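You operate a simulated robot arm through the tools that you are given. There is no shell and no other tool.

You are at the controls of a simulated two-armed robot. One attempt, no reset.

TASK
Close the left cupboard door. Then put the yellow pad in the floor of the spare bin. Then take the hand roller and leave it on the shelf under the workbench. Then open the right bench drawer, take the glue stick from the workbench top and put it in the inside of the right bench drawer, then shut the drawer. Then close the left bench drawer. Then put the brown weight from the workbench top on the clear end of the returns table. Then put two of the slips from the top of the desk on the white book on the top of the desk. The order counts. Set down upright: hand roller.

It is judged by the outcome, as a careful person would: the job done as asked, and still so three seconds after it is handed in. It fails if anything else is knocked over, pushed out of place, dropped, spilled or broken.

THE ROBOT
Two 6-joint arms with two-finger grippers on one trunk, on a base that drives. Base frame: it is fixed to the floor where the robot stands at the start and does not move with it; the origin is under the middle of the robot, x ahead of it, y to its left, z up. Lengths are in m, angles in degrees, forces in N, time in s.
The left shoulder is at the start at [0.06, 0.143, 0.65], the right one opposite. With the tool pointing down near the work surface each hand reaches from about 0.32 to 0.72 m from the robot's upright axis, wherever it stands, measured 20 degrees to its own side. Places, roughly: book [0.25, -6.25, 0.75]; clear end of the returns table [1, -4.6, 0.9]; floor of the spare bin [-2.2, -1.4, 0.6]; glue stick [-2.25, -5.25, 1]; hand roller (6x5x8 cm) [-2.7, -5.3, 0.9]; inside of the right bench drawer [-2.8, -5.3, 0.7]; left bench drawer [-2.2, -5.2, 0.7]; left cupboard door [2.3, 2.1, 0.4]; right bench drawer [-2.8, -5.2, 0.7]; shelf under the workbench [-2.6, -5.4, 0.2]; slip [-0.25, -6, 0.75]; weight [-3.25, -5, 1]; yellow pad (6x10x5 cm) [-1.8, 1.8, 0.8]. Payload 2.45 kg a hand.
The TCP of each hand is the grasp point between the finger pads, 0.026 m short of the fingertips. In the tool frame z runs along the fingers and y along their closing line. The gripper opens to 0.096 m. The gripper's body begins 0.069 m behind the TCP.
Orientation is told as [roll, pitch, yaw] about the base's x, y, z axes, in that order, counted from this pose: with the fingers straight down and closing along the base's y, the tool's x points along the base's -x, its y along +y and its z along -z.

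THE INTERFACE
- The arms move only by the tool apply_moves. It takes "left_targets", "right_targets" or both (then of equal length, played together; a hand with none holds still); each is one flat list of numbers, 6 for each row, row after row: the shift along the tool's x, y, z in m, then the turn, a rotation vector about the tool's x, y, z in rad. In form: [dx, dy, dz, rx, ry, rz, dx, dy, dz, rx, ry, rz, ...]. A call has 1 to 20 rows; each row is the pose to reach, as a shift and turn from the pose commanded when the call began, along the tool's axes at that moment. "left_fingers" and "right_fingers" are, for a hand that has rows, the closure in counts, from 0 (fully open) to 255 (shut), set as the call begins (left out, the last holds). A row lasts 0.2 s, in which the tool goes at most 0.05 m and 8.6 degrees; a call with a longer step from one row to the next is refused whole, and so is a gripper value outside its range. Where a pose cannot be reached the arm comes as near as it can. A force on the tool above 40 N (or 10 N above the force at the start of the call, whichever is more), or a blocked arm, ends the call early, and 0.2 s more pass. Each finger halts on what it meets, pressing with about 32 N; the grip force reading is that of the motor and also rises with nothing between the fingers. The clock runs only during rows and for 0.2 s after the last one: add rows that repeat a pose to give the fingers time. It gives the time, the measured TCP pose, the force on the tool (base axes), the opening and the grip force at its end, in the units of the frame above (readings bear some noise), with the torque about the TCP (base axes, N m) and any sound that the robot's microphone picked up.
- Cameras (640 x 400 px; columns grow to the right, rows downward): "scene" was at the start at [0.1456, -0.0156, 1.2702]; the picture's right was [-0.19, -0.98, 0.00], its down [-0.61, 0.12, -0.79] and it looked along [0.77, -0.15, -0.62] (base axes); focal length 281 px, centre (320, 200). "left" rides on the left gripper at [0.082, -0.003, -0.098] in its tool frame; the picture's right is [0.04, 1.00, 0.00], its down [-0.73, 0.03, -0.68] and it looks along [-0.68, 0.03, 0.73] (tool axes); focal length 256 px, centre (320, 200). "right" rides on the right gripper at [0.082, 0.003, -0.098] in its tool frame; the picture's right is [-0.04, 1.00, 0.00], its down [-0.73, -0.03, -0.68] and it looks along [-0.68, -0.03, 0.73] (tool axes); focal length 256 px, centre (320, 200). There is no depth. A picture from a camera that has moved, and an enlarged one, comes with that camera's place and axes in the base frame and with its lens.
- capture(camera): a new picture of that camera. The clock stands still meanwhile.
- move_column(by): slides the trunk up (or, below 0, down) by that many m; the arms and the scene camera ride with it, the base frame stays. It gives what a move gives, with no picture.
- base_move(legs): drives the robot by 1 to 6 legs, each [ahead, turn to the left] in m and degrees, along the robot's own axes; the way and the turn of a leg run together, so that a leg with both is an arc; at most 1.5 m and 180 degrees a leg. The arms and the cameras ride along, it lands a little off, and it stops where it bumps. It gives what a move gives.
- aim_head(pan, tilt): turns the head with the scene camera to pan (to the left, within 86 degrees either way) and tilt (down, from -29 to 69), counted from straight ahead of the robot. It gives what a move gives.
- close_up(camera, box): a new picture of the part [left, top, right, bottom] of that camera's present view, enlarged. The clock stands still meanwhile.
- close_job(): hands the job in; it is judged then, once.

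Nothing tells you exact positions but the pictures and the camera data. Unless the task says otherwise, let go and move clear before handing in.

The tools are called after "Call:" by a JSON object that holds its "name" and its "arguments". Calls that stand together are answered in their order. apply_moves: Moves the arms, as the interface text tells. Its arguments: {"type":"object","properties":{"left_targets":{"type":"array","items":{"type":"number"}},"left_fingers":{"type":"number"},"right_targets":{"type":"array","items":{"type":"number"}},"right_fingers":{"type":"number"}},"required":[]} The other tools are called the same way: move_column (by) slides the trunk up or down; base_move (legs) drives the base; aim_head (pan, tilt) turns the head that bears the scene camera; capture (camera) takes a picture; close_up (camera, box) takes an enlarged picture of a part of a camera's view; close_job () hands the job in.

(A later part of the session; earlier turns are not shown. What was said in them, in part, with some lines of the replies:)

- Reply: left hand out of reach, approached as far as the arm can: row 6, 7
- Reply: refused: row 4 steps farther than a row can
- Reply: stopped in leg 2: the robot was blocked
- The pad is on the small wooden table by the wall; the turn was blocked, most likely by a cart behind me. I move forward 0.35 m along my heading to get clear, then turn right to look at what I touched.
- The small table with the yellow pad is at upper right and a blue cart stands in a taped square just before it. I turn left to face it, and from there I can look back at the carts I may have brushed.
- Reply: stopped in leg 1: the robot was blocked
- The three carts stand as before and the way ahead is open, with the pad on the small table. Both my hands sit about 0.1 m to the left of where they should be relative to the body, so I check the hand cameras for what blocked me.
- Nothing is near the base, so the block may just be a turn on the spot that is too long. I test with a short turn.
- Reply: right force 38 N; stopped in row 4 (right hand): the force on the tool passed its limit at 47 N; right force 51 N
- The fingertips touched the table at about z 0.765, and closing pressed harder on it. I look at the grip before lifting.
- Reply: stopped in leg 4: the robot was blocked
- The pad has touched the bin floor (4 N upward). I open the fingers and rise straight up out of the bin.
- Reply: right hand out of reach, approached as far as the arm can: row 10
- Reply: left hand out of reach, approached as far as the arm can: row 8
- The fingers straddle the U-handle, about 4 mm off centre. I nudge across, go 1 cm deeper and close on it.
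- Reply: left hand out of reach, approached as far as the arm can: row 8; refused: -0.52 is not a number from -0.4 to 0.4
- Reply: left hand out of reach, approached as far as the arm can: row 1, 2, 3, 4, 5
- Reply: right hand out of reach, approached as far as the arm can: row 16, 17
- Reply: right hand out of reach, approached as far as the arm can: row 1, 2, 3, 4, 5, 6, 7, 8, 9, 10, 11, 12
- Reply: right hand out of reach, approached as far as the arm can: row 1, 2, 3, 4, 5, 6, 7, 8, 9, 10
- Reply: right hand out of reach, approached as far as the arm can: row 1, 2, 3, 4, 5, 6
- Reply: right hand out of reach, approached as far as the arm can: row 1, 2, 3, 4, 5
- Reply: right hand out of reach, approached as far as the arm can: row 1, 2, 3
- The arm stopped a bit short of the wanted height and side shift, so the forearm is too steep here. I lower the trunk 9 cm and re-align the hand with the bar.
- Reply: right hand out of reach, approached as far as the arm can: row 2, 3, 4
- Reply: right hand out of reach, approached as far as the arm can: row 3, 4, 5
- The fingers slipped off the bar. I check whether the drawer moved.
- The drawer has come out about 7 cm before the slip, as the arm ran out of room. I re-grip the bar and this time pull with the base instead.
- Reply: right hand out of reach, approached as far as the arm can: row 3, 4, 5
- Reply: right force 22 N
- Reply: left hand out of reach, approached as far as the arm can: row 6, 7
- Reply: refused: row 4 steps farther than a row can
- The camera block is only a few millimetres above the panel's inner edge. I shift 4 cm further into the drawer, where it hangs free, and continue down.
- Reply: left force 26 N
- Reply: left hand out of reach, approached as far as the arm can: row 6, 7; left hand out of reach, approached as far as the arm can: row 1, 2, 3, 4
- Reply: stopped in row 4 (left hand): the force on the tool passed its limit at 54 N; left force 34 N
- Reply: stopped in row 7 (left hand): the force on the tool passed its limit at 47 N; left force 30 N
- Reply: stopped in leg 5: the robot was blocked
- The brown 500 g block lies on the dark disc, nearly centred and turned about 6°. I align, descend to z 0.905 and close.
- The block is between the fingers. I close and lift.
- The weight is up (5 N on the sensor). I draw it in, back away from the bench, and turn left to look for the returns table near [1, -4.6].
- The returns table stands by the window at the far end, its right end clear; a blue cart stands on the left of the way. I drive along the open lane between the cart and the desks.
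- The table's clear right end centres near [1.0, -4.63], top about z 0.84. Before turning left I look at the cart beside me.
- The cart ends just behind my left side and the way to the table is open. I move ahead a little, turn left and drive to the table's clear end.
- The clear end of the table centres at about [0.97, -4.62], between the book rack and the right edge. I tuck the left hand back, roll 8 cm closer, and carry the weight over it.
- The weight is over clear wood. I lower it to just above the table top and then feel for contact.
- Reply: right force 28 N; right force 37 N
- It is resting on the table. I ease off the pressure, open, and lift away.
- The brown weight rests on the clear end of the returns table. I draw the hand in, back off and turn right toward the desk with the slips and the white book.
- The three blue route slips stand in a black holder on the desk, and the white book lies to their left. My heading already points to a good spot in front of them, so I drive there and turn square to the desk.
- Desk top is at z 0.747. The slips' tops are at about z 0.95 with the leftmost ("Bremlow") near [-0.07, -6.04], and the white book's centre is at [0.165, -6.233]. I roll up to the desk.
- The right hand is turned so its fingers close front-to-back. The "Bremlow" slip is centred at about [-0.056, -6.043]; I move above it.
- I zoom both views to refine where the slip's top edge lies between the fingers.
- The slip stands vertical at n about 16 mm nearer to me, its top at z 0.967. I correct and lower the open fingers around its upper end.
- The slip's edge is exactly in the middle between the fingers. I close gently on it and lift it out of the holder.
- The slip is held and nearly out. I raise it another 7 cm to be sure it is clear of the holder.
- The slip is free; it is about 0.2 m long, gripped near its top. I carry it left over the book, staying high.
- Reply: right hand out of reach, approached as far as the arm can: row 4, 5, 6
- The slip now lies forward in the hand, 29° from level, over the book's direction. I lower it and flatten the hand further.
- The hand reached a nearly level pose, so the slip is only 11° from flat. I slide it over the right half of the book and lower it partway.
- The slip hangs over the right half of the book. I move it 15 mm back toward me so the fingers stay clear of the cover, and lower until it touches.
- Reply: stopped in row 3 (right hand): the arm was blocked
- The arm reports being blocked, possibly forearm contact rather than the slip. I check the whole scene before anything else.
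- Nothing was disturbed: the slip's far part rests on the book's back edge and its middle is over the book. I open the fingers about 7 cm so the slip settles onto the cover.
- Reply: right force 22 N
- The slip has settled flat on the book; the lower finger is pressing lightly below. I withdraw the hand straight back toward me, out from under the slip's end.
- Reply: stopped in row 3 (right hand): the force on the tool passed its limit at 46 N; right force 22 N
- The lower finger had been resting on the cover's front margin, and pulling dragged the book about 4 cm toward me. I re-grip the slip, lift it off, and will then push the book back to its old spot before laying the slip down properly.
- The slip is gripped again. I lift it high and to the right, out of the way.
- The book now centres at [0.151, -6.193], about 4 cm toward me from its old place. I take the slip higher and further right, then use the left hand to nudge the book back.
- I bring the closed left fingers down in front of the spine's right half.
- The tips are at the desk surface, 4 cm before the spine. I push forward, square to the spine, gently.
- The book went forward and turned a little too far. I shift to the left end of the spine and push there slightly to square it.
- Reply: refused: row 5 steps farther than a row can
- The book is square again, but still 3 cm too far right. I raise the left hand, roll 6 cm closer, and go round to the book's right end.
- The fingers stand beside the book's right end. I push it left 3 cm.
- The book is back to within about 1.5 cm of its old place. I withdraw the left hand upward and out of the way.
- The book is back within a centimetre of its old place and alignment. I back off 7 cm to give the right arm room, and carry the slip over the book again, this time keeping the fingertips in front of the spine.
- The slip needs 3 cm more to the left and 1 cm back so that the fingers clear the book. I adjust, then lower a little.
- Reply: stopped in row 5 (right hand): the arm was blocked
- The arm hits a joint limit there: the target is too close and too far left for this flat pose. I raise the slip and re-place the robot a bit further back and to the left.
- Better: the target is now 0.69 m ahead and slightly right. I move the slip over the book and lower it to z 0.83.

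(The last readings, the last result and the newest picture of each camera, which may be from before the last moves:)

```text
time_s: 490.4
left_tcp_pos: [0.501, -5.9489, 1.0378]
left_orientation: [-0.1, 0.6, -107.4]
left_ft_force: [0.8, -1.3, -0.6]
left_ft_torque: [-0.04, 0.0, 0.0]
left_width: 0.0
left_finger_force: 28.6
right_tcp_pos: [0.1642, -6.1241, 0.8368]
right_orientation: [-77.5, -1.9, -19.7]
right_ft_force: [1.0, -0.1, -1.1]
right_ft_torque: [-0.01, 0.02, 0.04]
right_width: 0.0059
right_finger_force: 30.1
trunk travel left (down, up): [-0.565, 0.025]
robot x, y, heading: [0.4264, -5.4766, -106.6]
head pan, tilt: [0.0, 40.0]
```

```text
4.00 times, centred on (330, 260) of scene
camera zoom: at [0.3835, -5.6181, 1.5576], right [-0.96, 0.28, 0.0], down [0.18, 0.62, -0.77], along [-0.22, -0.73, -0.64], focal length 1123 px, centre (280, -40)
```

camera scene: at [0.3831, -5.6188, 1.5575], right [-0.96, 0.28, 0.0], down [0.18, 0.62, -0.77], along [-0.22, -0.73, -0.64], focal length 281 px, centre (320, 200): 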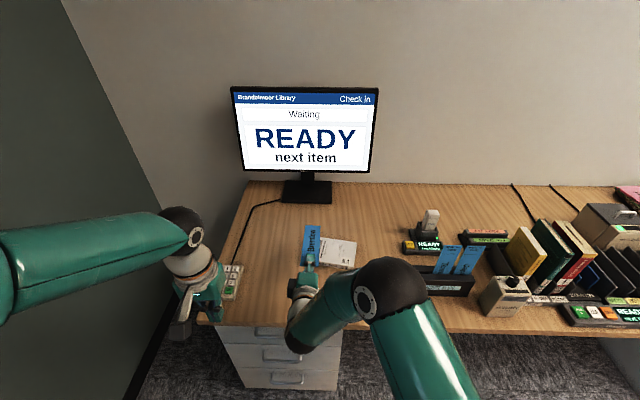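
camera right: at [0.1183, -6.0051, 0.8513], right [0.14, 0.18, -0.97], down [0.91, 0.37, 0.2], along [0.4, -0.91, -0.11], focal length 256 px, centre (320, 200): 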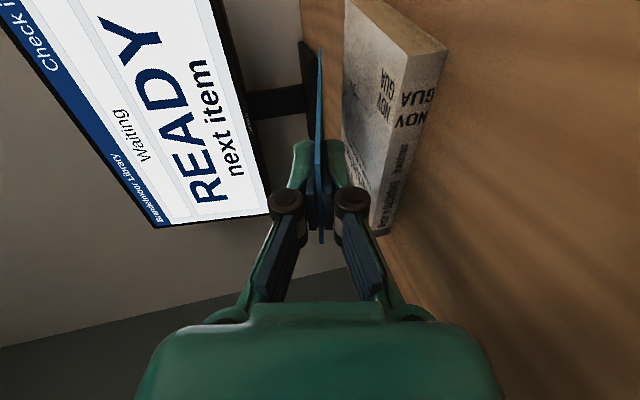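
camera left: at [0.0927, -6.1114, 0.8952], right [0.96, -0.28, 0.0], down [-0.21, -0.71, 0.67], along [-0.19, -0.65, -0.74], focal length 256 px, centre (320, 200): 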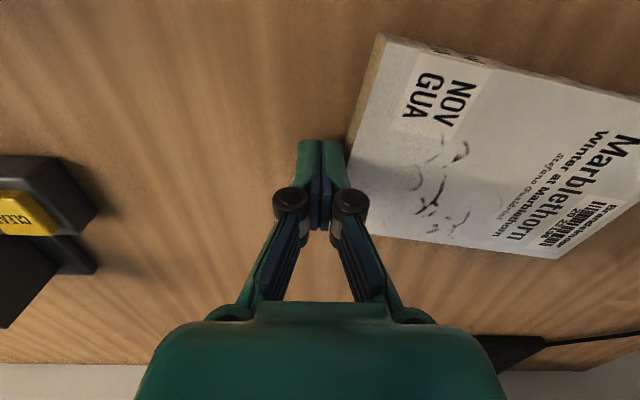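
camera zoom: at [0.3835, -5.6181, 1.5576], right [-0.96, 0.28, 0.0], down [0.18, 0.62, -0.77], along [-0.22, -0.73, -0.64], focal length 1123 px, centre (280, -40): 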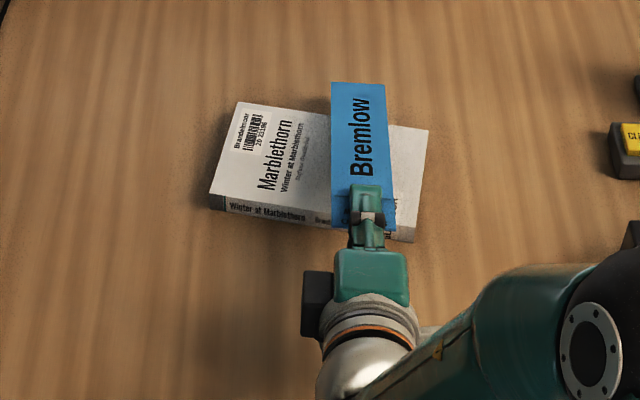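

The slip lies over the book's right half with the fingertips right at the spine. I pull back one more centimetre for margin and lower until it touches.

Call:
{"name": "apply_moves", "arguments": {"right_targets": [0.001, 0.008, -0.006, 0, 0, 0, 0.0014, 0.016, -0.0068, 0, 0, 0, 0.0018, 0.0239, -0.007, 0, 0, 0]}}

Call:
{"name": "capture", "arguments": {"camera": "right"}}

```text
time_s: 491.2
left_tcp_pos: [0.5004, -5.9488, 1.0387]
left_orientation: [-0.2, 0.6, -107.5]
left_ft_force: [-0.2, -0.1, -0.5]
left_ft_torque: [0.0, 0.0, -0.01]
left_width: 0.0
left_finger_force: 28.7
right_tcp_pos: [0.1732, -6.1137, 0.8165]
right_orientation: [-77.6, -1.8, -19.8]
right_ft_force: [0.6, -1.3, 0.5]
right_ft_torque: [-0.06, 0.03, -0.02]
right_width: 0.0061
right_finger_force: 30.3
right hand out of reach, approached as far as the arm can: row 2, 3
trunk travel left (down, up): [-0.565, 0.025]
robot x, y, heading: [0.426, -5.4812, -106.5]
head pan, tilt: [0.0, 40.0]
```

```text
taken
camera right: at [0.1272, -5.9953, 0.8323], right [0.14, 0.18, -0.97], down [0.91, 0.37, 0.2], along [0.4, -0.91, -0.11], focal length 256 px, centre (320, 200)
```

right: 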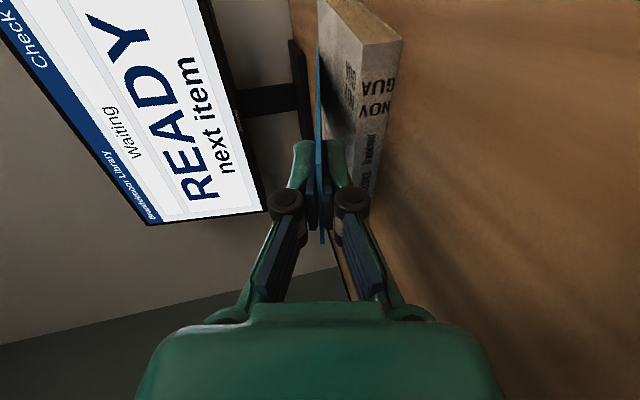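

The slip just touches the far edge of the book. I open the fingers wide so it settles.

Call:
{"name": "apply_moves", "arguments": {"right_targets": [0, 0, 0, 0, 0, 0, 0, 0, 0, 0, 0, 0, 0, 0, 0, 0, 0, 0, 0, 0, 0, 0, 0, 0], "right_fingers": 16}}

Call:
{"name": "capture", "arguments": {"camera": "right"}}

Call:
{"name": "close_up", "arguments": {"camera": "scene", "box": [270, 210, 390, 310]}}

```text
time_s: 492.2
left_tcp_pos: [0.5006, -5.9483, 1.0381]
left_orientation: [-0.2, 0.5, -107.4]
left_ft_force: [-1.0, -0.2, 0.8]
left_ft_torque: [0.02, 0.01, 0.0]
left_width: 0.0001
left_finger_force: 28.7
right_tcp_pos: [0.1716, -6.1145, 0.8184]
right_orientation: [-77.6, -1.8, -19.8]
right_ft_force: [-0.5, -0.9, 2.1]
right_ft_torque: [0.0, 0.04, 0.0]
right_width: 0.0888
right_finger_force: 0.0
trunk travel left (down, up): [-0.565, 0.025]
robot x, y, heading: [0.4243, -5.4798, -106.6]
head pan, tilt: [0.0, 40.0]
```

```text
taken
camera right: at [0.1271, -5.9954, 0.8326], right [0.14, 0.18, -0.97], down [0.91, 0.37, 0.2], along [0.4, -0.91, -0.11], focal length 256 px, centre (320, 200)
```

right: 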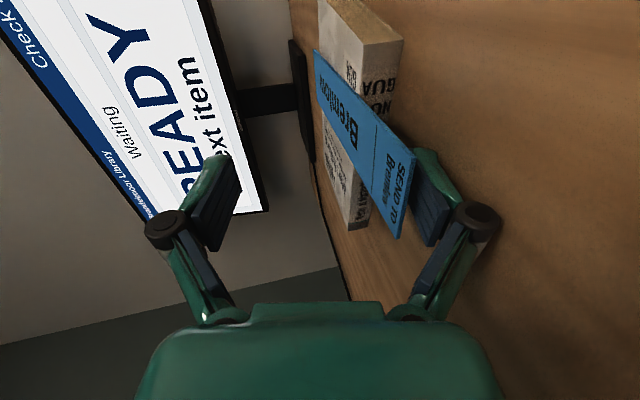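

```text
4.00 times, centred on (330, 260) of scene
camera zoom: at [0.3834, -5.6185, 1.5575], right [-0.96, 0.28, 0.0], down [0.18, 0.62, -0.77], along [-0.22, -0.73, -0.64], focal length 1123 px, centre (280, -40)
```

zoom: 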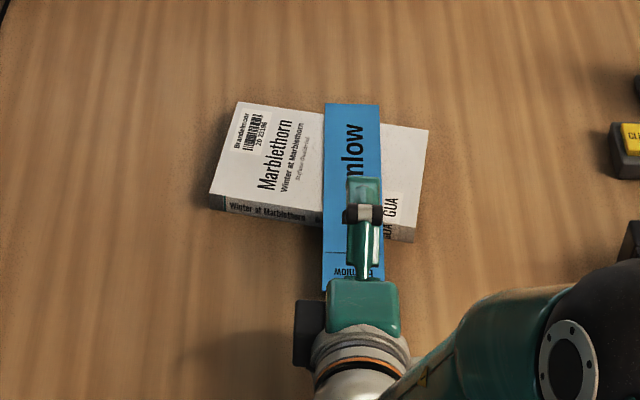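

The slip lies on the book, its middle 3 cm inside the front edge. I dip a few millimetres to free the lower finger and withdraw straight back.

Call:
{"name": "apply_moves", "arguments": {"right_targets": [0, 0.003, 0.0006, 0, 0, 0, 0.0005, 0.0073, -0.0189, 0, 0, 0, 0.0011, 0.0127, -0.0432, 0, 0, 0, 0.0018, 0.0192, -0.0724, 0, 0, 0, 0.0023, 0.0245, -0.0968, 0, 0, 0]}}

Call:
{"name": "capture", "arguments": {"camera": "right"}}

Call:
{"name": "close_up", "arguments": {"camera": "scene", "box": [270, 210, 390, 310]}}

```text
time_s: 493.4
left_tcp_pos: [0.501, -5.9489, 1.0379]
left_orientation: [-0.2, 0.5, -107.3]
left_ft_force: [-0.6, -0.2, -0.1]
left_ft_torque: [0.0, 0.03, 0.03]
left_width: 0.0
left_finger_force: 28.2
right_tcp_pos: [0.203, -6.0193, 0.8139]
right_orientation: [-77.9, -2.1, -19.3]
right_ft_force: [-0.5, -1.9, 7.6]
right_ft_torque: [0.08, -0.03, -0.04]
right_width: 0.0857
right_finger_force: 0.0
trunk travel left (down, up): [-0.565, 0.025]
robot x, y, heading: [0.4241, -5.4787, -106.6]
head pan, tilt: [0.0, 40.0]
```

```text
taken
camera right: at [0.1567, -5.9017, 0.8282], right [0.14, 0.17, -0.97], down [0.9, 0.38, 0.2], along [0.4, -0.91, -0.1], focal length 256 px, centre (320, 200)
```

right: 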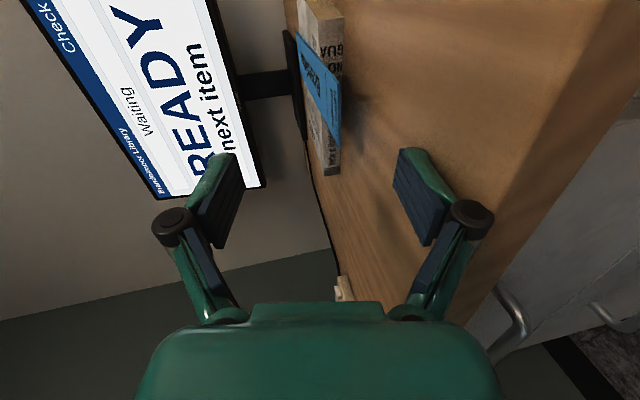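

```text
4.00 times, centred on (330, 260) of scene
camera zoom: at [0.3837, -5.6182, 1.5576], right [-0.96, 0.28, 0.0], down [0.18, 0.62, -0.77], along [-0.22, -0.73, -0.64], focal length 1123 px, centre (280, -40)
```

zoom: 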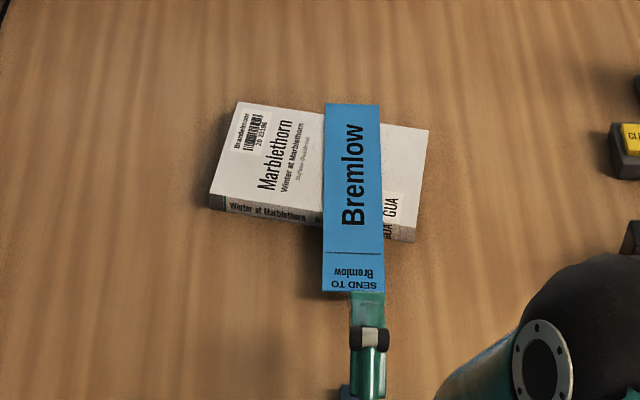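

The first slip is on the book. I raise the right hand, bring it back to the downward pose, and go for the second slip.

Call:
{"name": "apply_moves", "arguments": {"right_targets": [-0.0028, -0.0388, -0.0086, 0, 0, 0, -0.0057, -0.0776, -0.0173, 0, 0, 0, -0.0085, -0.1164, -0.0259, 0, 0, 0, -0.0114, -0.1552, -0.0346, 0, 0, 0, -0.0142, -0.194, -0.0432, 0, 0, 0, -0.0142, -0.21, -0.0432, -0.135, 0, 0, -0.0142, -0.22, -0.0432, -0.27, 0, 0, -0.0142, -0.23, -0.0432, -0.405, 0, 0, -0.0142, -0.24, -0.0432, -0.54, 0, 0, -0.0142, -0.25, -0.0432, -0.675, 0, 0, -0.0142, -0.25, -0.0432, -0.81, 0, 0, -0.0142, -0.25, -0.0432, -0.945, 0, 0, -0.0142, -0.25, -0.0432, -1.08, 0, 0, -0.0142, -0.25, -0.0432, -1.215, 0, 0, -0.0142, -0.25, -0.0432, -1.355, 0, 0], "right_fingers": 120}}

Call:
{"name": "base_move", "arguments": {"legs": [[-0.35, 0], [0, -25], [0.48, 0], [0, 24]]}}

Call:
{"name": "capture", "arguments": {"camera": "scene"}}

```text
time_s: 496.6
left_tcp_pos: [0.5006, -5.9497, 1.0391]
left_orientation: [-0.1, 0.5, -107.3]
left_ft_force: [0.1, 0.2, 0.4]
left_ft_torque: [0.0, 0.0, -0.02]
left_width: 0.0002
left_finger_force: 28.3
right_tcp_pos: [0.2056, -6.0319, 1.0668]
right_orientation: [0.1, -1.9, -19.3]
right_ft_force: [-0.6, 0.7, 0.4]
right_ft_torque: [0.01, -0.03, -0.01]
right_width: 0.0506
right_finger_force: 0.1
trunk travel left (down, up): [-0.565, 0.025]
robot x, y, heading: [0.4244, -5.4808, -106.4]
head pan, tilt: [0.0, 40.0]
```

```text
time_s: 504.2
left_tcp_pos: [0.2669, -5.9774, 1.0388]
left_orientation: [-0.3, 0.5, -109.0]
left_ft_force: [-0.3, 0.4, 0.0]
left_ft_torque: [-0.03, 0.0, 0.04]
left_width: 0.0001
left_finger_force: 28.3
right_tcp_pos: [-0.0304, -6.0521, 1.068]
right_orientation: [-0.1, -2.0, -21.0]
right_ft_force: [0.1, 0.1, 0.6]
right_ft_torque: [-0.04, -0.01, 0.0]
right_width: 0.0508
right_finger_force: 0.2
trunk travel left (down, up): [-0.565, 0.025]
robot x, y, heading: [0.1847, -5.497, -108.2]
head pan, tilt: [0.0, 40.0]
```

```text
taken
camera scene: at [0.1405, -5.6382, 1.5575], right [-0.95, 0.31, 0.0], down [0.2, 0.61, -0.77], along [-0.24, -0.73, -0.64], focal length 281 px, centre (320, 200)
```

scene: 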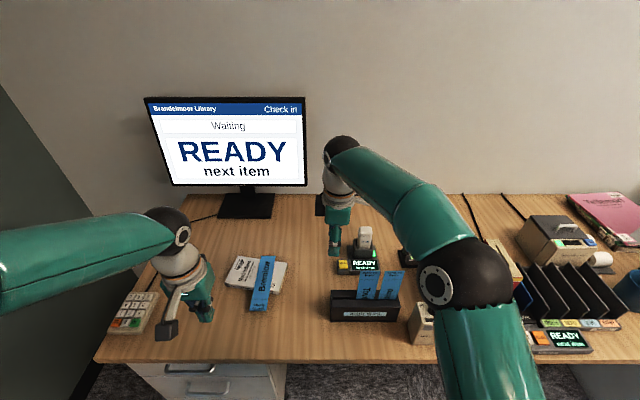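

I zoom in on the two remaining slips.

Call:
{"name": "close_up", "arguments": {"camera": "scene", "box": [310, 240, 430, 340]}}

Call:
{"name": "capture", "arguments": {"camera": "right"}}

```text
4.00 times, centred on (370, 290) of scene
camera zoom: at [0.1405, -5.6382, 1.5575], right [-0.95, 0.31, 0.0], down [0.2, 0.61, -0.77], along [-0.24, -0.73, -0.64], focal length 1123 px, centre (120, -160)
```

zoom: 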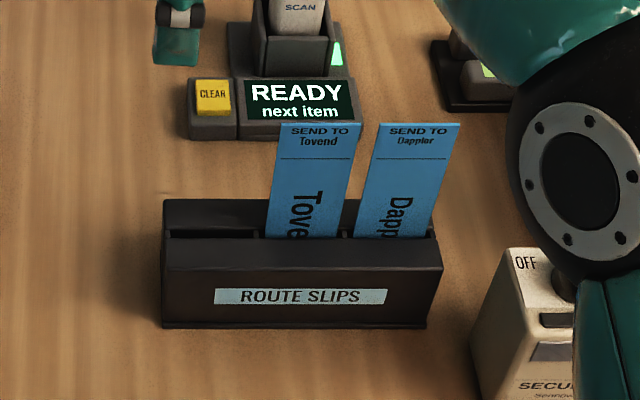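

```text
taken
camera right: at [-0.1097, -6.0184, 1.1626], right [0.39, 0.92, 0.0], down [0.65, -0.28, 0.7], along [0.65, -0.28, -0.71], focal length 256 px, centre (320, 200)
```

right: 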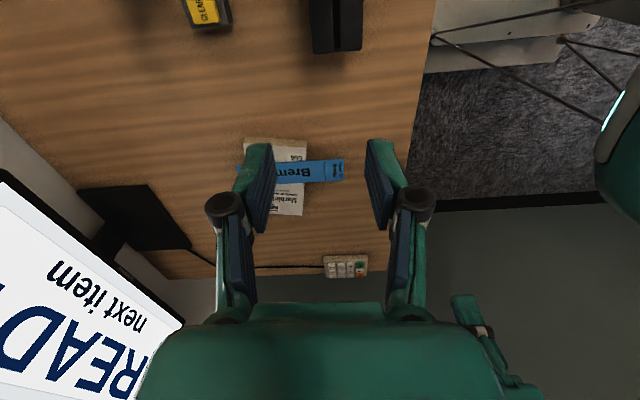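

The "Tovend" slip's top is centred at about [-0.116, -6.005]. I move the open fingers above it and straighten the hand.

Call:
{"name": "apply_moves", "arguments": {"right_targets": [0.0323, 0.0045, 0, 0, 0.012, -0.018, 0.0646, 0.0091, 0, 0, 0.024, -0.036, 0.0969, 0.0136, 0, 0, 0.035, -0.054, 0.0969, 0.0136, 0, 0, 0.035, -0.054]}}

Call:
{"name": "capture", "arguments": {"camera": "right"}}

Call:
{"name": "close_up", "arguments": {"camera": "right", "box": [260, 0, 420, 150]}}

```text
time_s: 505.2
left_tcp_pos: [0.2674, -5.977, 1.0368]
left_orientation: [-0.2, 0.5, -109.0]
left_ft_force: [0.3, -0.1, -0.8]
left_ft_torque: [0.03, 0.0, -0.01]
left_width: 0.0
left_finger_force: 28.9
right_tcp_pos: [-0.1162, -6.0031, 1.0625]
right_orientation: [-0.2, 0.1, -17.8]
right_ft_force: [-0.1, -0.2, -0.7]
right_ft_torque: [0.04, 0.0, 0.01]
right_width: 0.0504
right_finger_force: 0.1
trunk travel left (down, up): [-0.565, 0.025]
robot x, y, heading: [0.1835, -5.4996, -108.3]
head pan, tilt: [0.0, 40.0]
```

```text
taken
camera right: at [-0.1925, -5.9749, 1.1607], right [0.34, 0.94, 0.0], down [0.69, -0.25, 0.68], along [0.64, -0.23, -0.74], focal length 256 px, centre (320, 200)
```

right: 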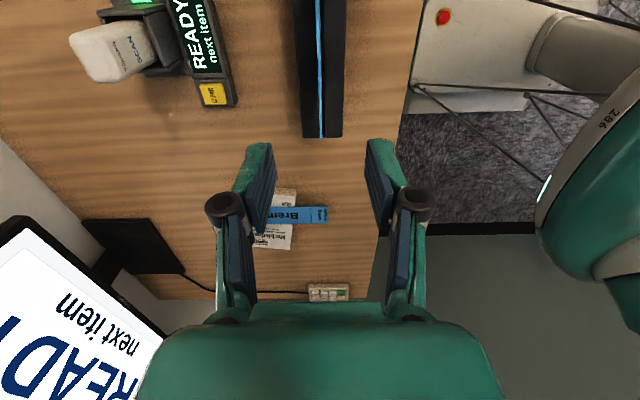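

```text
2.67 times, centred on (340, 75) of right
camera zoom: at [-0.1925, -5.9749, 1.1607], right [0.34, 0.94, 0.0], down [0.69, -0.25, 0.68], along [0.64, -0.23, -0.74], focal length 683 px, centre (267, 533)
```

zoom: 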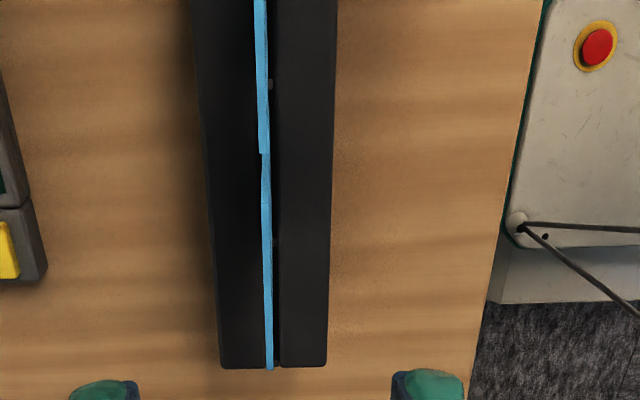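

The slip's edge is exactly centred. I lower the fingers over its top end, close and lift it out.

Call:
{"name": "apply_moves", "arguments": {"right_targets": [0, 0, 0.04, 0, 0, 0, 0, 0, 0.08, 0, 0, 0, 0, 0, 0.112, 0, 0, 0, 0, 0, 0.112, 0, 0, 0]}}

Call:
{"name": "apply_moves", "arguments": {"right_targets": [0, 0, 0, 0, 0, 0, 0, 0, 0, 0, 0, 0, 0, 0, 0, 0, 0, 0, 0, 0, 0, 0, 0, 0, 0, 0, 0, 0, 0, 0], "right_fingers": 255}}

Call:
{"name": "apply_moves", "arguments": {"right_targets": [0, 0, -0.01, 0, 0, 0, 0, 0, -0.03, 0, 0, 0, 0, 0, -0.055, 0, 0, 0, 0, 0, -0.08, 0, 0, 0, 0, 0, -0.105, 0, 0, 0, 0, 0, -0.13, 0, 0, 0, 0, 0, -0.155, 0, 0, 0]}}

Call:
{"name": "close_up", "arguments": {"camera": "scene", "box": [280, 140, 440, 340]}}

```text
time_s: 506.2
left_tcp_pos: [0.267, -5.9767, 1.0374]
left_orientation: [-0.2, 0.5, -108.9]
left_ft_force: [-0.4, -0.2, -0.2]
left_ft_torque: [0.0, 0.02, 0.0]
left_width: 0.0
left_finger_force: 28.4
right_tcp_pos: [-0.1149, -6.0013, 0.9536]
right_orientation: [-0.2, 0.1, -17.8]
right_ft_force: [-0.1, 0.0, 0.6]
right_ft_torque: [-0.03, 0.0, -0.02]
right_width: 0.0509
right_finger_force: 0.1
trunk travel left (down, up): [-0.565, 0.025]
robot x, y, heading: [0.1811, -5.4975, -108.2]
head pan, tilt: [0.0, 40.0]
```

```text
time_s: 507.4
left_tcp_pos: [0.2669, -5.9765, 1.0378]
left_orientation: [-0.2, 0.5, -109.0]
left_ft_force: [0.4, 0.1, -0.2]
left_ft_torque: [0.01, 0.01, 0.0]
left_width: 0.0
left_finger_force: 28.7
right_tcp_pos: [-0.1157, -6.0031, 0.9531]
right_orientation: [-0.3, 0.1, -17.8]
right_ft_force: [-0.5, 0.4, -0.6]
right_ft_torque: [-0.03, -0.03, 0.0]
right_width: 0.0059
right_finger_force: 30.4
trunk travel left (down, up): [-0.565, 0.025]
robot x, y, heading: [0.1859, -5.5021, -108.3]
head pan, tilt: [0.0, 40.0]
```

```text
time_s: 509.0
left_tcp_pos: [0.2663, -5.9759, 1.0382]
left_orientation: [-0.3, 0.5, -109.0]
left_ft_force: [0.2, 0.3, 0.4]
left_ft_torque: [0.0, 0.03, -0.01]
left_width: 0.0
left_finger_force: 28.3
right_tcp_pos: [-0.1183, -6.0019, 1.1099]
right_orientation: [-0.2, 0.1, -17.7]
right_ft_force: [-0.5, 0.0, -1.2]
right_ft_torque: [0.02, 0.03, 0.02]
right_width: 0.0059
right_finger_force: 31.0
trunk travel left (down, up): [-0.565, 0.025]
robot x, y, heading: [0.1825, -5.4978, -108.3]
head pan, tilt: [0.0, 40.0]
```

```text
2.00 times, centred on (360, 240) of scene
camera zoom: at [0.1407, -5.6374, 1.5575], right [-0.95, 0.31, 0.0], down [0.2, 0.61, -0.77], along [-0.24, -0.73, -0.64], focal length 562 px, centre (240, 120)
```

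zoom: 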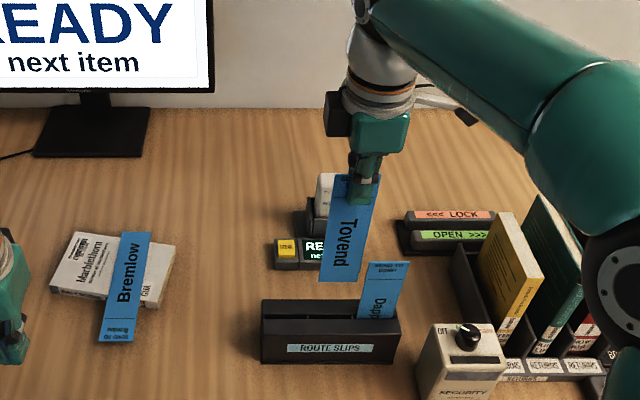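

The second slip is out of the holder, and the first lies well on the book. I reposition the robot left for laying the second slip beside it.

Call:
{"name": "base_move", "arguments": {"legs": [[-0.385, 0], [0, 22], [0, 22], [0.42, 0]]}}

Call:
{"name": "base_move", "arguments": {"legs": [[0, -22], [0, -21]]}}

Call:
{"name": "capture", "arguments": {"camera": "scene"}}

```text
time_s: 516.1
left_tcp_pos: [0.8694, -5.8119, 1.0377]
left_orientation: [-0.3, 0.6, -65.4]
left_ft_force: [0.2, -0.4, 0.1]
left_ft_torque: [-0.02, 0.03, 0.01]
left_width: 0.0001
left_finger_force: 28.7
right_tcp_pos: [0.6106, -6.0947, 1.1087]
right_orientation: [0.0, 0.0, 25.8]
right_ft_force: [0.5, 0.4, -0.3]
right_ft_torque: [-0.01, 0.1, 0.04]
right_width: 0.0059
right_finger_force: 30.3
trunk travel left (down, up): [-0.565, 0.025]
robot x, y, heading: [0.4657, -5.5275, -64.8]
head pan, tilt: [0.0, 40.0]
```

```text
time_s: 519.0
left_tcp_pos: [0.5728, -6.0103, 1.0377]
left_orientation: [-0.2, 0.6, -107.6]
left_ft_force: [0.0, 0.0, -0.5]
left_ft_torque: [0.03, -0.02, 0.01]
left_width: 0.0
left_finger_force: 28.5
right_tcp_pos: [0.1902, -6.0449, 1.1078]
right_orientation: [-0.1, 0.1, -16.5]
right_ft_force: [0.0, -0.5, -0.1]
right_ft_torque: [0.01, -0.01, 0.0]
right_width: 0.0059
right_finger_force: 30.7
trunk travel left (down, up): [-0.565, 0.025]
robot x, y, heading: [0.5037, -5.5417, -106.4]
head pan, tilt: [0.0, 40.0]
```

```text
taken
camera scene: at [0.4592, -5.6811, 1.5573], right [-0.96, 0.28, 0.0], down [0.18, 0.62, -0.76], along [-0.22, -0.73, -0.64], focal length 281 px, centre (320, 200)
```

scene: 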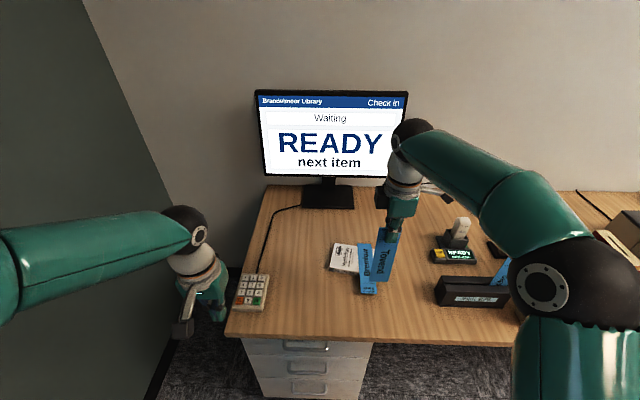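

I line up slightly, then tip the slip forward to near level while moving it above the left half of the book.

Call:
{"name": "base_move", "arguments": {"legs": [[-0.03, -1.3]]}}

Call:
{"name": "apply_moves", "arguments": {"right_targets": [-0.0076, -0.0116, 0.02, 0.1355, 0, 0, -0.0152, -0.0232, 0.04, 0.271, 0, 0, -0.0228, -0.0348, 0.06, 0.4065, 0, 0, -0.0304, -0.0464, 0.08, 0.542, 0, 0, -0.038, -0.058, 0.1, 0.6775, 0, 0, -0.0456, -0.0696, 0.12, 0.813, 0, 0, -0.0532, -0.0812, 0.14, 0.9485, 0, 0, -0.0608, -0.0928, 0.16, 1.084, 0, 0, -0.0684, -0.1044, 0.18, 1.2195, 0, 0, -0.076, -0.116, 0.2, 1.355, 0, 0, -0.076, -0.116, 0.2, 1.355, 0, 0]}}

Call:
{"name": "capture", "arguments": {"camera": "right"}}

Call:
{"name": "close_up", "arguments": {"camera": "scene", "box": [290, 200, 450, 320]}}

```text
time_s: 519.9
left_tcp_pos: [0.5739, -5.98, 1.0383]
left_orientation: [-0.3, 0.5, -109.0]
left_ft_force: [0.3, 0.5, 0.2]
left_ft_torque: [-0.05, 0.06, -0.03]
left_width: 0.0
left_finger_force: 29.1
right_tcp_pos: [0.1907, -6.0053, 1.1112]
right_orientation: [-0.3, 0.1, -17.8]
right_ft_force: [0.2, 0.2, 0.1]
right_ft_torque: [-0.03, 0.04, 0.02]
right_width: 0.0059
right_finger_force: 30.4
trunk travel left (down, up): [-0.565, 0.025]
robot x, y, heading: [0.51, -5.511, -107.8]
head pan, tilt: [0.0, 40.0]
```

```text
time_s: 522.3
left_tcp_pos: [0.5712, -5.9806, 1.0388]
left_orientation: [-0.2, 0.4, -109.0]
left_ft_force: [0.2, -0.7, 0.9]
left_ft_torque: [-0.01, -0.03, -0.02]
left_width: 0.0
left_finger_force: 28.6
right_tcp_pos: [0.2301, -6.1417, 0.9137]
right_orientation: [-77.8, 0.1, -18.3]
right_ft_force: [-0.8, 0.2, -1.1]
right_ft_torque: [-0.02, -0.04, 0.0]
right_width: 0.0062
right_finger_force: 30.8
right hand out of reach, approached as far as the arm can: row 10, 11
trunk travel left (down, up): [-0.565, 0.025]
robot x, y, heading: [0.5104, -5.51, -107.7]
head pan, tilt: [0.0, 40.0]
```

```text
taken
camera right: at [0.1823, -6.0255, 0.9311], right [0.1, 0.19, -0.98], down [0.9, 0.39, 0.17], along [0.42, -0.9, -0.13], focal length 256 px, centre (320, 200)
```

right: 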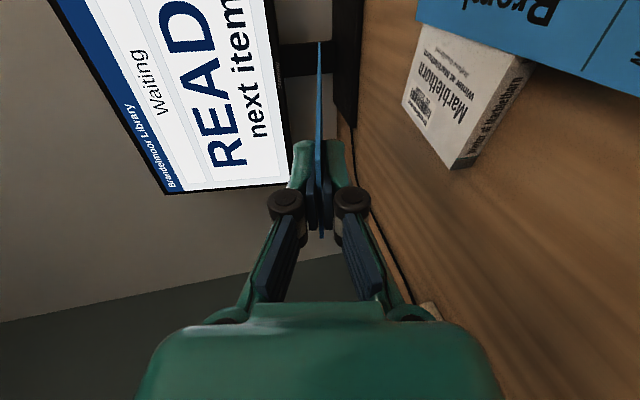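

```text
3.33 times, centred on (370, 260) of scene
camera zoom: at [0.4654, -5.6481, 1.5576], right [-0.95, 0.31, 0.0], down [0.2, 0.61, -0.77], along [-0.23, -0.73, -0.64], focal length 936 px, centre (153, 0)
```

zoom: 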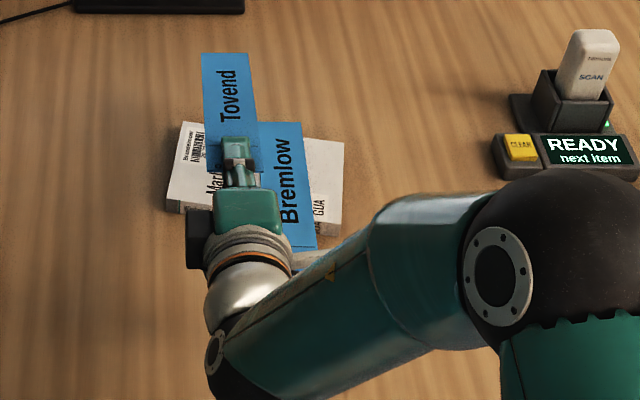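

The second slip is nearly level over the left half of the book and the first is undisturbed. I lower it to just above the cover.

Call:
{"name": "apply_moves", "arguments": {"right_targets": [-0.0018, 0.0247, 0.0074, 0, 0, 0, -0.0037, 0.0495, 0.0147, 0, 0, 0, -0.0055, 0.0742, 0.0221, 0, 0, 0, -0.0055, 0.0742, 0.0221, 0, 0, 0]}}

Call:
{"name": "capture", "arguments": {"camera": "right"}}

Call:
{"name": "close_up", "arguments": {"camera": "scene", "box": [290, 200, 450, 320]}}

```text
time_s: 523.3
left_tcp_pos: [0.5733, -5.9805, 1.0391]
left_orientation: [-0.1, 0.5, -109.1]
left_ft_force: [1.1, 0.8, 0.4]
left_ft_torque: [-0.02, 0.03, -0.02]
left_width: 0.0001
left_finger_force: 28.4
right_tcp_pos: [0.25, -6.1563, 0.8452]
right_orientation: [-77.6, 0.2, -18.8]
right_ft_force: [0.5, -0.3, 0.0]
right_ft_torque: [0.04, -0.01, -0.04]
right_width: 0.0059
right_finger_force: 30.1
right hand out of reach, approached as far as the arm can: row 1, 2, 3, 4
trunk travel left (down, up): [-0.565, 0.025]
robot x, y, heading: [0.5099, -5.5103, -107.7]
head pan, tilt: [0.0, 40.0]
```

```text
taken
camera right: at [0.2032, -6.0379, 0.8622], right [0.1, 0.19, -0.98], down [0.91, 0.39, 0.17], along [0.41, -0.9, -0.14], focal length 256 px, centre (320, 200)
```

right: 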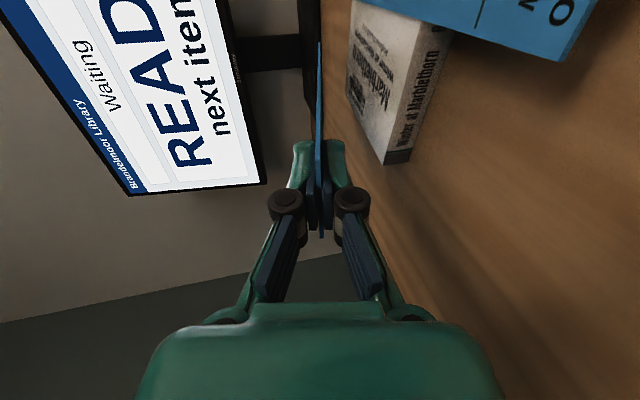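

```text
3.33 times, centred on (370, 260) of scene
camera zoom: at [0.4659, -5.6486, 1.5576], right [-0.95, 0.31, 0.0], down [0.2, 0.61, -0.77], along [-0.23, -0.73, -0.64], focal length 936 px, centre (153, 0)
```

zoom: 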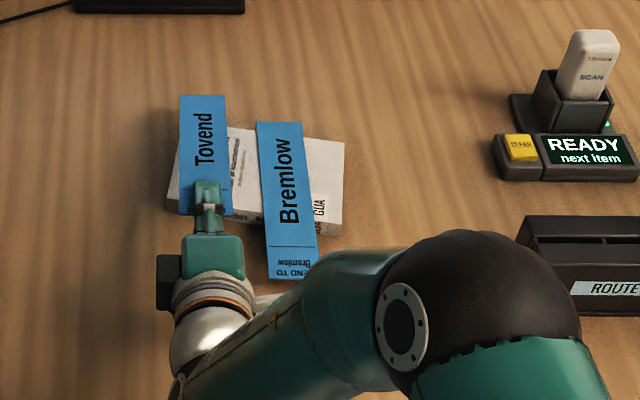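

The arm drifted 1.4 cm left at this height. I turn the hand a few degrees clockwise, which eases the wrist, and bring the slip back right.

Call:
{"name": "apply_moves", "arguments": {"right_targets": [0.0057, 0.0038, 0, 0.0012, 0.0343, 0.0074, 0.0114, 0.0076, 0, 0.0025, 0.0686, 0.0148, 0.0114, 0.0076, 0, 0.0025, 0.0686, 0.0148]}}

Call:
{"name": "close_up", "arguments": {"camera": "scene", "box": [290, 200, 450, 320]}}

```text
time_s: 524.1
left_tcp_pos: [0.5705, -5.9801, 1.0401]
left_orientation: [-0.2, 0.5, -108.9]
left_ft_force: [0.5, 0.3, 0.0]
left_ft_torque: [-0.02, 0.0, 0.01]
left_width: 0.0
left_finger_force: 28.1
right_tcp_pos: [0.239, -6.1505, 0.837]
right_orientation: [-77.9, 0.0, -21.9]
right_ft_force: [0.3, -0.7, 0.0]
right_ft_torque: [0.0, -0.03, -0.01]
right_width: 0.0062
right_finger_force: 30.4
trunk travel left (down, up): [-0.565, 0.025]
robot x, y, heading: [0.5093, -5.5138, -107.8]
head pan, tilt: [0.0, 40.0]
```

```text
3.33 times, centred on (370, 260) of scene
camera zoom: at [0.4657, -5.6489, 1.5575], right [-0.95, 0.31, 0.0], down [0.2, 0.61, -0.77], along [-0.23, -0.73, -0.64], focal length 936 px, centre (153, 0)
```

zoom: 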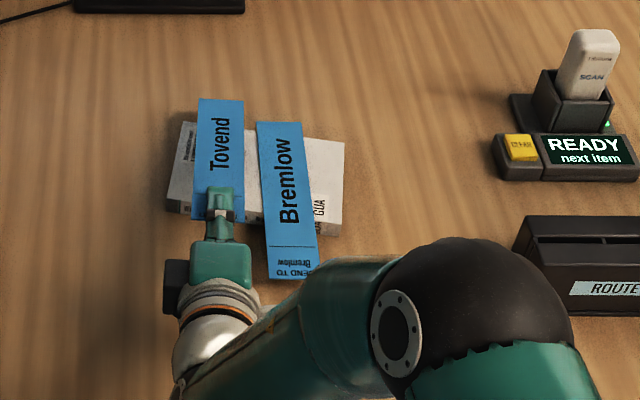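

Now it lies clear beside the first slip with the fingertips in front of the spine. I lower the last 2 cm.

Call:
{"name": "apply_moves", "arguments": {"right_targets": [0.0004, 0.0098, 0.0021, 0, 0, 0, 0.0007, 0.0186, 0.004, 0, 0, 0, 0.0007, 0.0186, 0.004, 0, 0, 0]}}

Call:
{"name": "capture", "arguments": {"camera": "right"}}

Call:
{"name": "close_up", "arguments": {"camera": "scene", "box": [290, 200, 450, 320]}}

```text
time_s: 524.9
left_tcp_pos: [0.5709, -5.9822, 1.0405]
left_orientation: [-0.3, 0.5, -109.0]
left_ft_force: [0.5, 0.5, -0.4]
left_ft_torque: [-0.02, 0.01, 0.01]
left_width: 0.0
left_finger_force: 27.9
right_tcp_pos: [0.2403, -6.151, 0.8173]
right_orientation: [-77.9, 0.0, -22.0]
right_ft_force: [-0.9, 0.6, 0.6]
right_ft_torque: [-0.01, 0.01, -0.02]
right_width: 0.0062
right_finger_force: 30.5
trunk travel left (down, up): [-0.565, 0.025]
robot x, y, heading: [0.5129, -5.51, -107.8]
head pan, tilt: [0.0, 40.0]
```

```text
taken
camera right: at [0.1989, -6.0314, 0.8341], right [0.11, 0.18, -0.98], down [0.93, 0.34, 0.17], along [0.36, -0.92, -0.13], focal length 256 px, centre (320, 200)
```

right: 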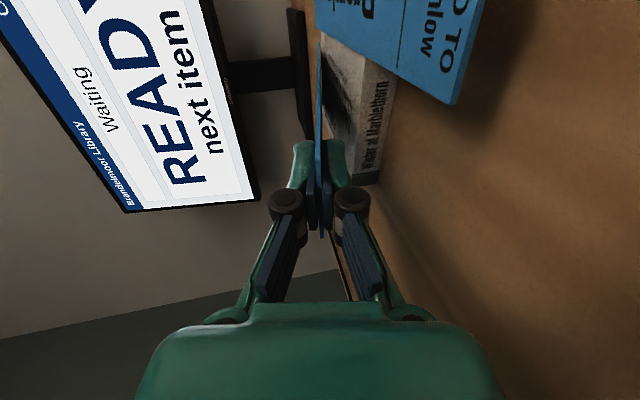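

```text
3.33 times, centred on (370, 260) of scene
camera zoom: at [0.4657, -5.6489, 1.5575], right [-0.95, 0.31, 0.0], down [0.2, 0.61, -0.77], along [-0.23, -0.73, -0.64], focal length 936 px, centre (153, 0)
```

zoom: 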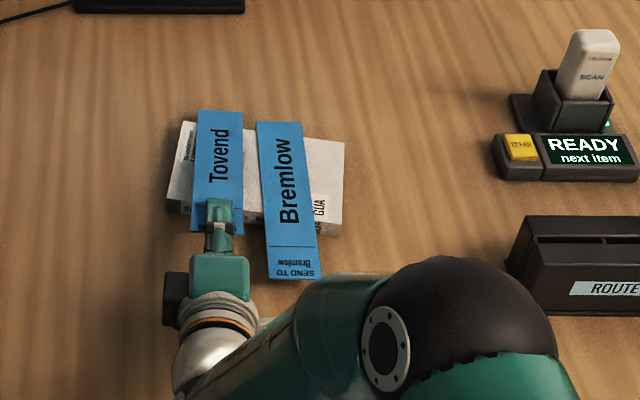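

Everything is clear. I open the fingers wide to let the second slip settle on the cover.

Call:
{"name": "apply_moves", "arguments": {"right_targets": [0, 0, 0, 0, 0, 0, 0, 0, 0, 0, 0, 0, 0, 0, 0, 0, 0, 0, 0, 0, 0, 0, 0, 0], "right_fingers": 16}}

Call:
{"name": "capture", "arguments": {"camera": "right"}}

Call:
{"name": "close_up", "arguments": {"camera": "scene", "box": [290, 200, 450, 320]}}

```text
time_s: 525.9
left_tcp_pos: [0.5722, -5.9813, 1.0401]
left_orientation: [-0.4, 0.5, -108.9]
left_ft_force: [0.1, -0.7, -0.6]
left_ft_torque: [-0.02, -0.03, 0.0]
left_width: 0.0
left_finger_force: 28.6
right_tcp_pos: [0.2398, -6.151, 0.8178]
right_orientation: [-78.1, 0.0, -21.7]
right_ft_force: [0.5, 0.3, 0.6]
right_ft_torque: [-0.02, -0.01, 0.0]
right_width: 0.089
right_finger_force: 0.1
trunk travel left (down, up): [-0.565, 0.025]
robot x, y, heading: [0.5062, -5.5082, -107.8]
head pan, tilt: [0.0, 40.0]
```

```text
taken
camera right: at [0.199, -6.0314, 0.8344], right [0.11, 0.18, -0.98], down [0.93, 0.34, 0.17], along [0.36, -0.92, -0.13], focal length 256 px, centre (320, 200)
```

right: 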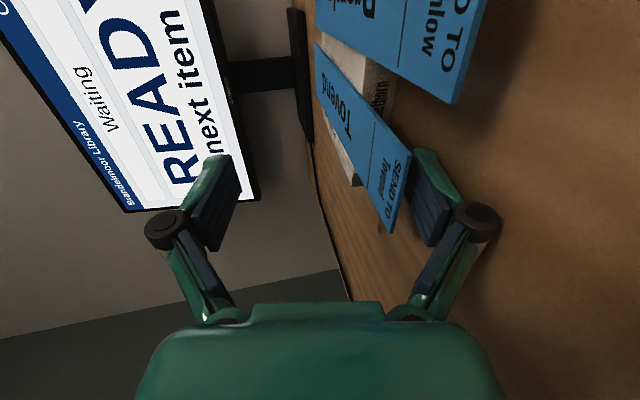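

```text
3.33 times, centred on (370, 260) of scene
camera zoom: at [0.4658, -5.6488, 1.5575], right [-0.95, 0.31, 0.0], down [0.2, 0.61, -0.77], along [-0.23, -0.73, -0.64], focal length 936 px, centre (153, 0)
```

zoom: 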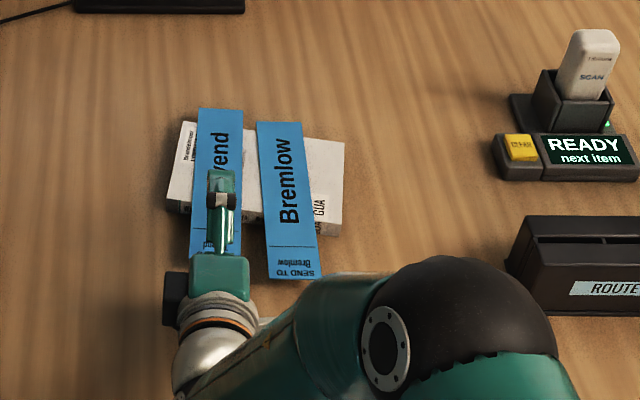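

The second slip lies beside the first. I dip slightly and withdraw the hand straight back.

Call:
{"name": "apply_moves", "arguments": {"right_targets": [0, 0.003, 0.0006, 0, 0, 0, 0, 0.0072, -0.0189, 0, 0, 0, 0, 0.0124, -0.0433, 0, 0, 0, 0, 0.0186, -0.0726, 0, 0, 0, 0, 0.0238, -0.097, 0, 0, 0]}}

Call:
{"name": "close_up", "arguments": {"camera": "scene", "box": [290, 200, 450, 320]}}

```text
time_s: 527.1
left_tcp_pos: [0.5719, -5.9806, 1.0392]
left_orientation: [-0.1, 0.5, -108.8]
left_ft_force: [0.0, -0.4, -0.4]
left_ft_torque: [0.0, 0.01, 0.03]
left_width: 0.0
left_finger_force: 28.5
right_tcp_pos: [0.2787, -6.0563, 0.8153]
right_orientation: [-78.0, 0.1, -21.8]
right_ft_force: [-1.1, -0.3, 5.7]
right_ft_torque: [0.08, -0.03, -0.04]
right_width: 0.0871
right_finger_force: 0.0
trunk travel left (down, up): [-0.565, 0.025]
robot x, y, heading: [0.5107, -5.5115, -107.9]
head pan, tilt: [0.0, 40.0]
```

```text
3.33 times, centred on (370, 260) of scene
camera zoom: at [0.466, -5.6485, 1.5576], right [-0.95, 0.3, 0.0], down [0.2, 0.61, -0.77], along [-0.23, -0.73, -0.64], focal length 936 px, centre (153, 0)
```

zoom: 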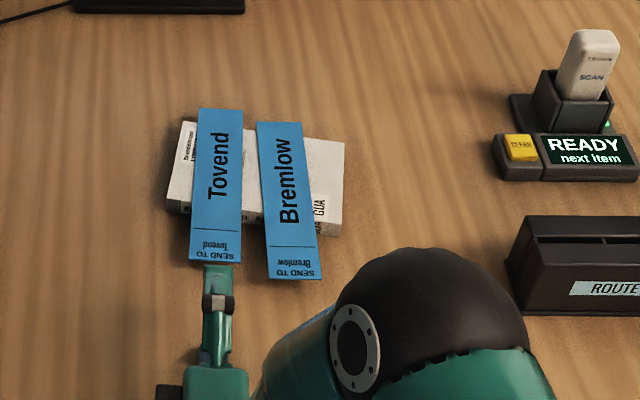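

Both slips lie on the white book. I raise the hand, back away from the desk and take a last look.

Call:
{"name": "apply_moves", "arguments": {"right_targets": [-0.0014, -0.0392, -0.0084, 0, 0, 0, -0.0029, -0.0784, -0.0169, 0, 0, 0, -0.0043, -0.1176, -0.0253, 0, 0, 0, -0.0058, -0.1568, -0.0338, 0, 0, 0, -0.0072, -0.196, -0.0422, 0, 0, 0]}}

Call:
{"name": "base_move", "arguments": {"legs": [[-0.4, 0]]}}

Call:
{"name": "capture", "arguments": {"camera": "scene"}}

Call:
{"name": "close_up", "arguments": {"camera": "scene", "box": [280, 150, 440, 270]}}

```text
time_s: 528.3
left_tcp_pos: [0.5718, -5.9807, 1.04]
left_orientation: [-0.2, 0.5, -108.8]
left_ft_force: [0.1, -0.1, 0.3]
left_ft_torque: [0.0, 0.04, 0.02]
left_width: 0.0002
left_finger_force: 29.1
right_tcp_pos: [0.2817, -6.0571, 1.0148]
right_orientation: [-78.0, 0.0, -21.7]
right_ft_force: [0.2, -0.4, -0.1]
right_ft_torque: [0.04, -0.02, 0.01]
right_width: 0.0899
right_finger_force: 0.0
trunk travel left (down, up): [-0.565, 0.025]
robot x, y, heading: [0.5095, -5.5102, -108.0]
head pan, tilt: [0.0, 40.0]
```

```text
time_s: 530.8
left_tcp_pos: [0.6945, -5.5994, 1.0416]
left_orientation: [-0.2, 0.4, -108.7]
left_ft_force: [0.5, 0.4, 0.6]
left_ft_torque: [-0.01, 0.03, 0.01]
left_width: 0.0002
left_finger_force: 28.5
right_tcp_pos: [0.4054, -5.6767, 1.0163]
right_orientation: [-78.2, 0.0, -21.6]
right_ft_force: [0.1, 0.5, 0.5]
right_ft_torque: [0.06, 0.0, 0.02]
right_width: 0.0898
right_finger_force: 0.1
trunk travel left (down, up): [-0.565, 0.025]
robot x, y, heading: [0.6337, -5.1344, -107.7]
head pan, tilt: [0.0, 40.0]
```

```text
taken
camera scene: at [0.5885, -5.2664, 1.5577], right [-0.95, 0.3, 0.0], down [0.19, 0.61, -0.77], along [-0.23, -0.73, -0.64], focal length 281 px, centre (320, 200)
```

scene: 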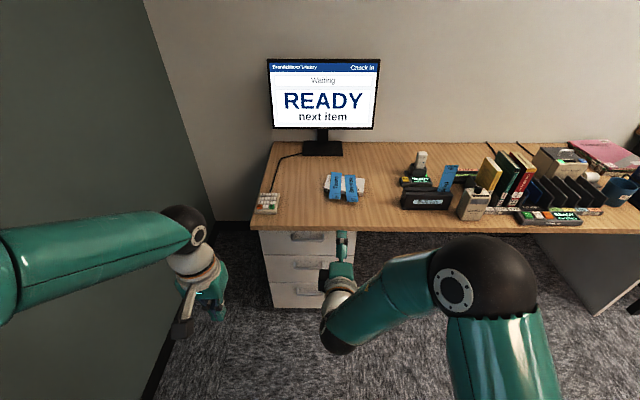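

```text
3.33 times, centred on (360, 210) of scene
camera zoom: at [0.5885, -5.2664, 1.5577], right [-0.95, 0.3, 0.0], down [0.19, 0.61, -0.77], along [-0.23, -0.73, -0.64], focal length 936 px, centre (187, 167)
```

zoom: 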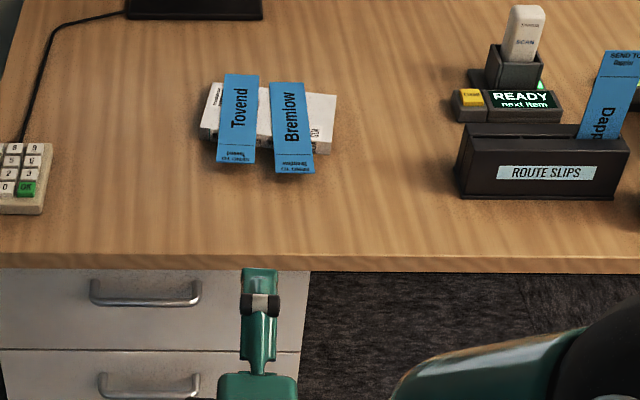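

Two slips are on the book, the third still in its holder, and nothing else on the desk has moved. I check the returns table once more before handing in.

Call:
{"name": "base_move", "arguments": {"legs": [[0.12, 0], [0, 35]]}}

Call:
{"name": "base_move", "arguments": {"legs": [[0, 35]]}}

Call:
{"name": "aim_head", "arguments": {"pan": 80, "tilt": 30}}

Call:
{"name": "capture", "arguments": {"camera": "scene"}}

```text
time_s: 533.9
left_tcp_pos: [0.9158, -5.5917, 1.0402]
left_orientation: [-0.3, 0.5, -74.1]
left_ft_force: [0.9, -0.8, 0.8]
left_ft_torque: [0.0, -0.02, -0.03]
left_width: 0.0
left_finger_force: 29.1
right_tcp_pos: [0.7206, -5.8209, 1.0163]
right_orientation: [-77.9, 0.0, 13.0]
right_ft_force: [0.6, -0.2, -0.5]
right_ft_torque: [-0.01, 0.04, -0.02]
right_width: 0.0901
right_finger_force: 0.0
trunk travel left (down, up): [-0.565, 0.025]
robot x, y, heading: [0.5709, -5.2488, -72.8]
head pan, tilt: [0.0, 40.0]
```

```text
time_s: 536.1
left_tcp_pos: [1.0534, -5.3353, 1.0406]
left_orientation: [-0.2, 0.6, -39.2]
left_ft_force: [0.9, 1.2, -0.2]
left_ft_torque: [0.01, 0.01, -0.02]
left_width: 0.0
left_finger_force: 28.8
right_tcp_pos: [1.0246, -5.6342, 1.0156]
right_orientation: [-78.0, 0.1, 48.0]
right_ft_force: [-0.1, 0.0, 0.1]
right_ft_torque: [-0.01, 0.0, -0.03]
right_width: 0.0903
right_finger_force: 0.0
trunk travel left (down, up): [-0.565, 0.025]
robot x, y, heading: [0.557, -5.2726, -38.3]
head pan, tilt: [0.0, 40.0]
```

```text
time_s: 537.7
left_tcp_pos: [1.0533, -5.3338, 1.0413]
left_orientation: [-0.2, 0.5, -39.2]
left_ft_force: [0.2, -0.2, 0.2]
left_ft_torque: [-0.01, 0.02, 0.0]
left_width: 0.0
left_finger_force: 29.4
right_tcp_pos: [1.0241, -5.6343, 1.0163]
right_orientation: [-78.0, -0.1, 47.9]
right_ft_force: [-0.1, -0.5, -0.4]
right_ft_torque: [-0.02, -0.01, 0.02]
right_width: 0.0899
right_finger_force: 0.0
trunk travel left (down, up): [-0.565, 0.025]
robot x, y, heading: [0.5579, -5.2703, -38.1]
head pan, tilt: [80.0, 30.0]
```

```text
taken
camera scene: at [0.6728, -5.2486, 1.5729], right [0.67, -0.74, 0.0], down [-0.37, -0.33, -0.87], along [0.64, 0.58, -0.5], focal length 281 px, centre (320, 200)
```

scene: 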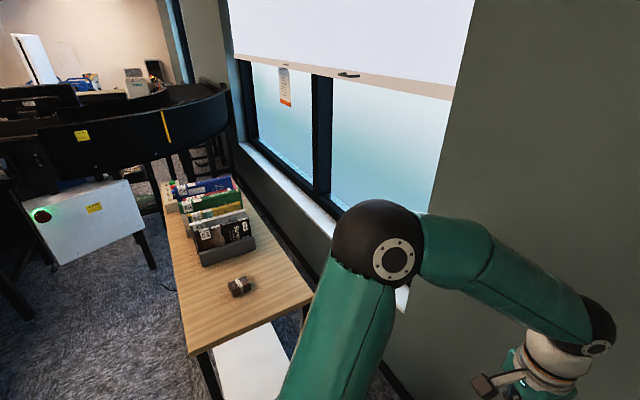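

The brown weight sits undisturbed on the clear end of the returns table. All the steps are done in order and both hands are empty and clear, so I hand the job in.

Call:
{"name": "close_job", "arguments": {}}

```text
The job is handed in.
```

I finished every step in the order you asked and handed the job in; I have not seen a verdict yet.

- **Left cupboard door:** pushed shut, flush with the door beside it.
- **Yellow pad:** lying on the floor of the spare bin.
- **Hand roller:** standing upright on the shelf under the workbench.
- **Right bench drawer:** opened, glue stick stood inside, and drawer pushed shut to a firm stop. I did not look inside again after closing it.
- **Left bench drawer:** pushed shut to a firm stop.
- **Brown weight:** on the clear end of the returns table. I checked it again just before handing in.
- **Two slips:** "Bremlow" and "Tovend" lie side by side on the white book, both overhanging its front edge by about 6 cm. The third slip is still in its holder.

**White book moved:** on my first try with the Bremlow slip, the gripper dragged the book about 4 cm towards me. I took the slip off and pushed the book back to within about 1 cm of its old spot. Then I laid the slips down again.

**Robot stopped as blocked:** three times while turning in open floor, and once while turning near the workbench, the robot reported it was blocked and stopped. The pictures afterwards showed nothing out of place.
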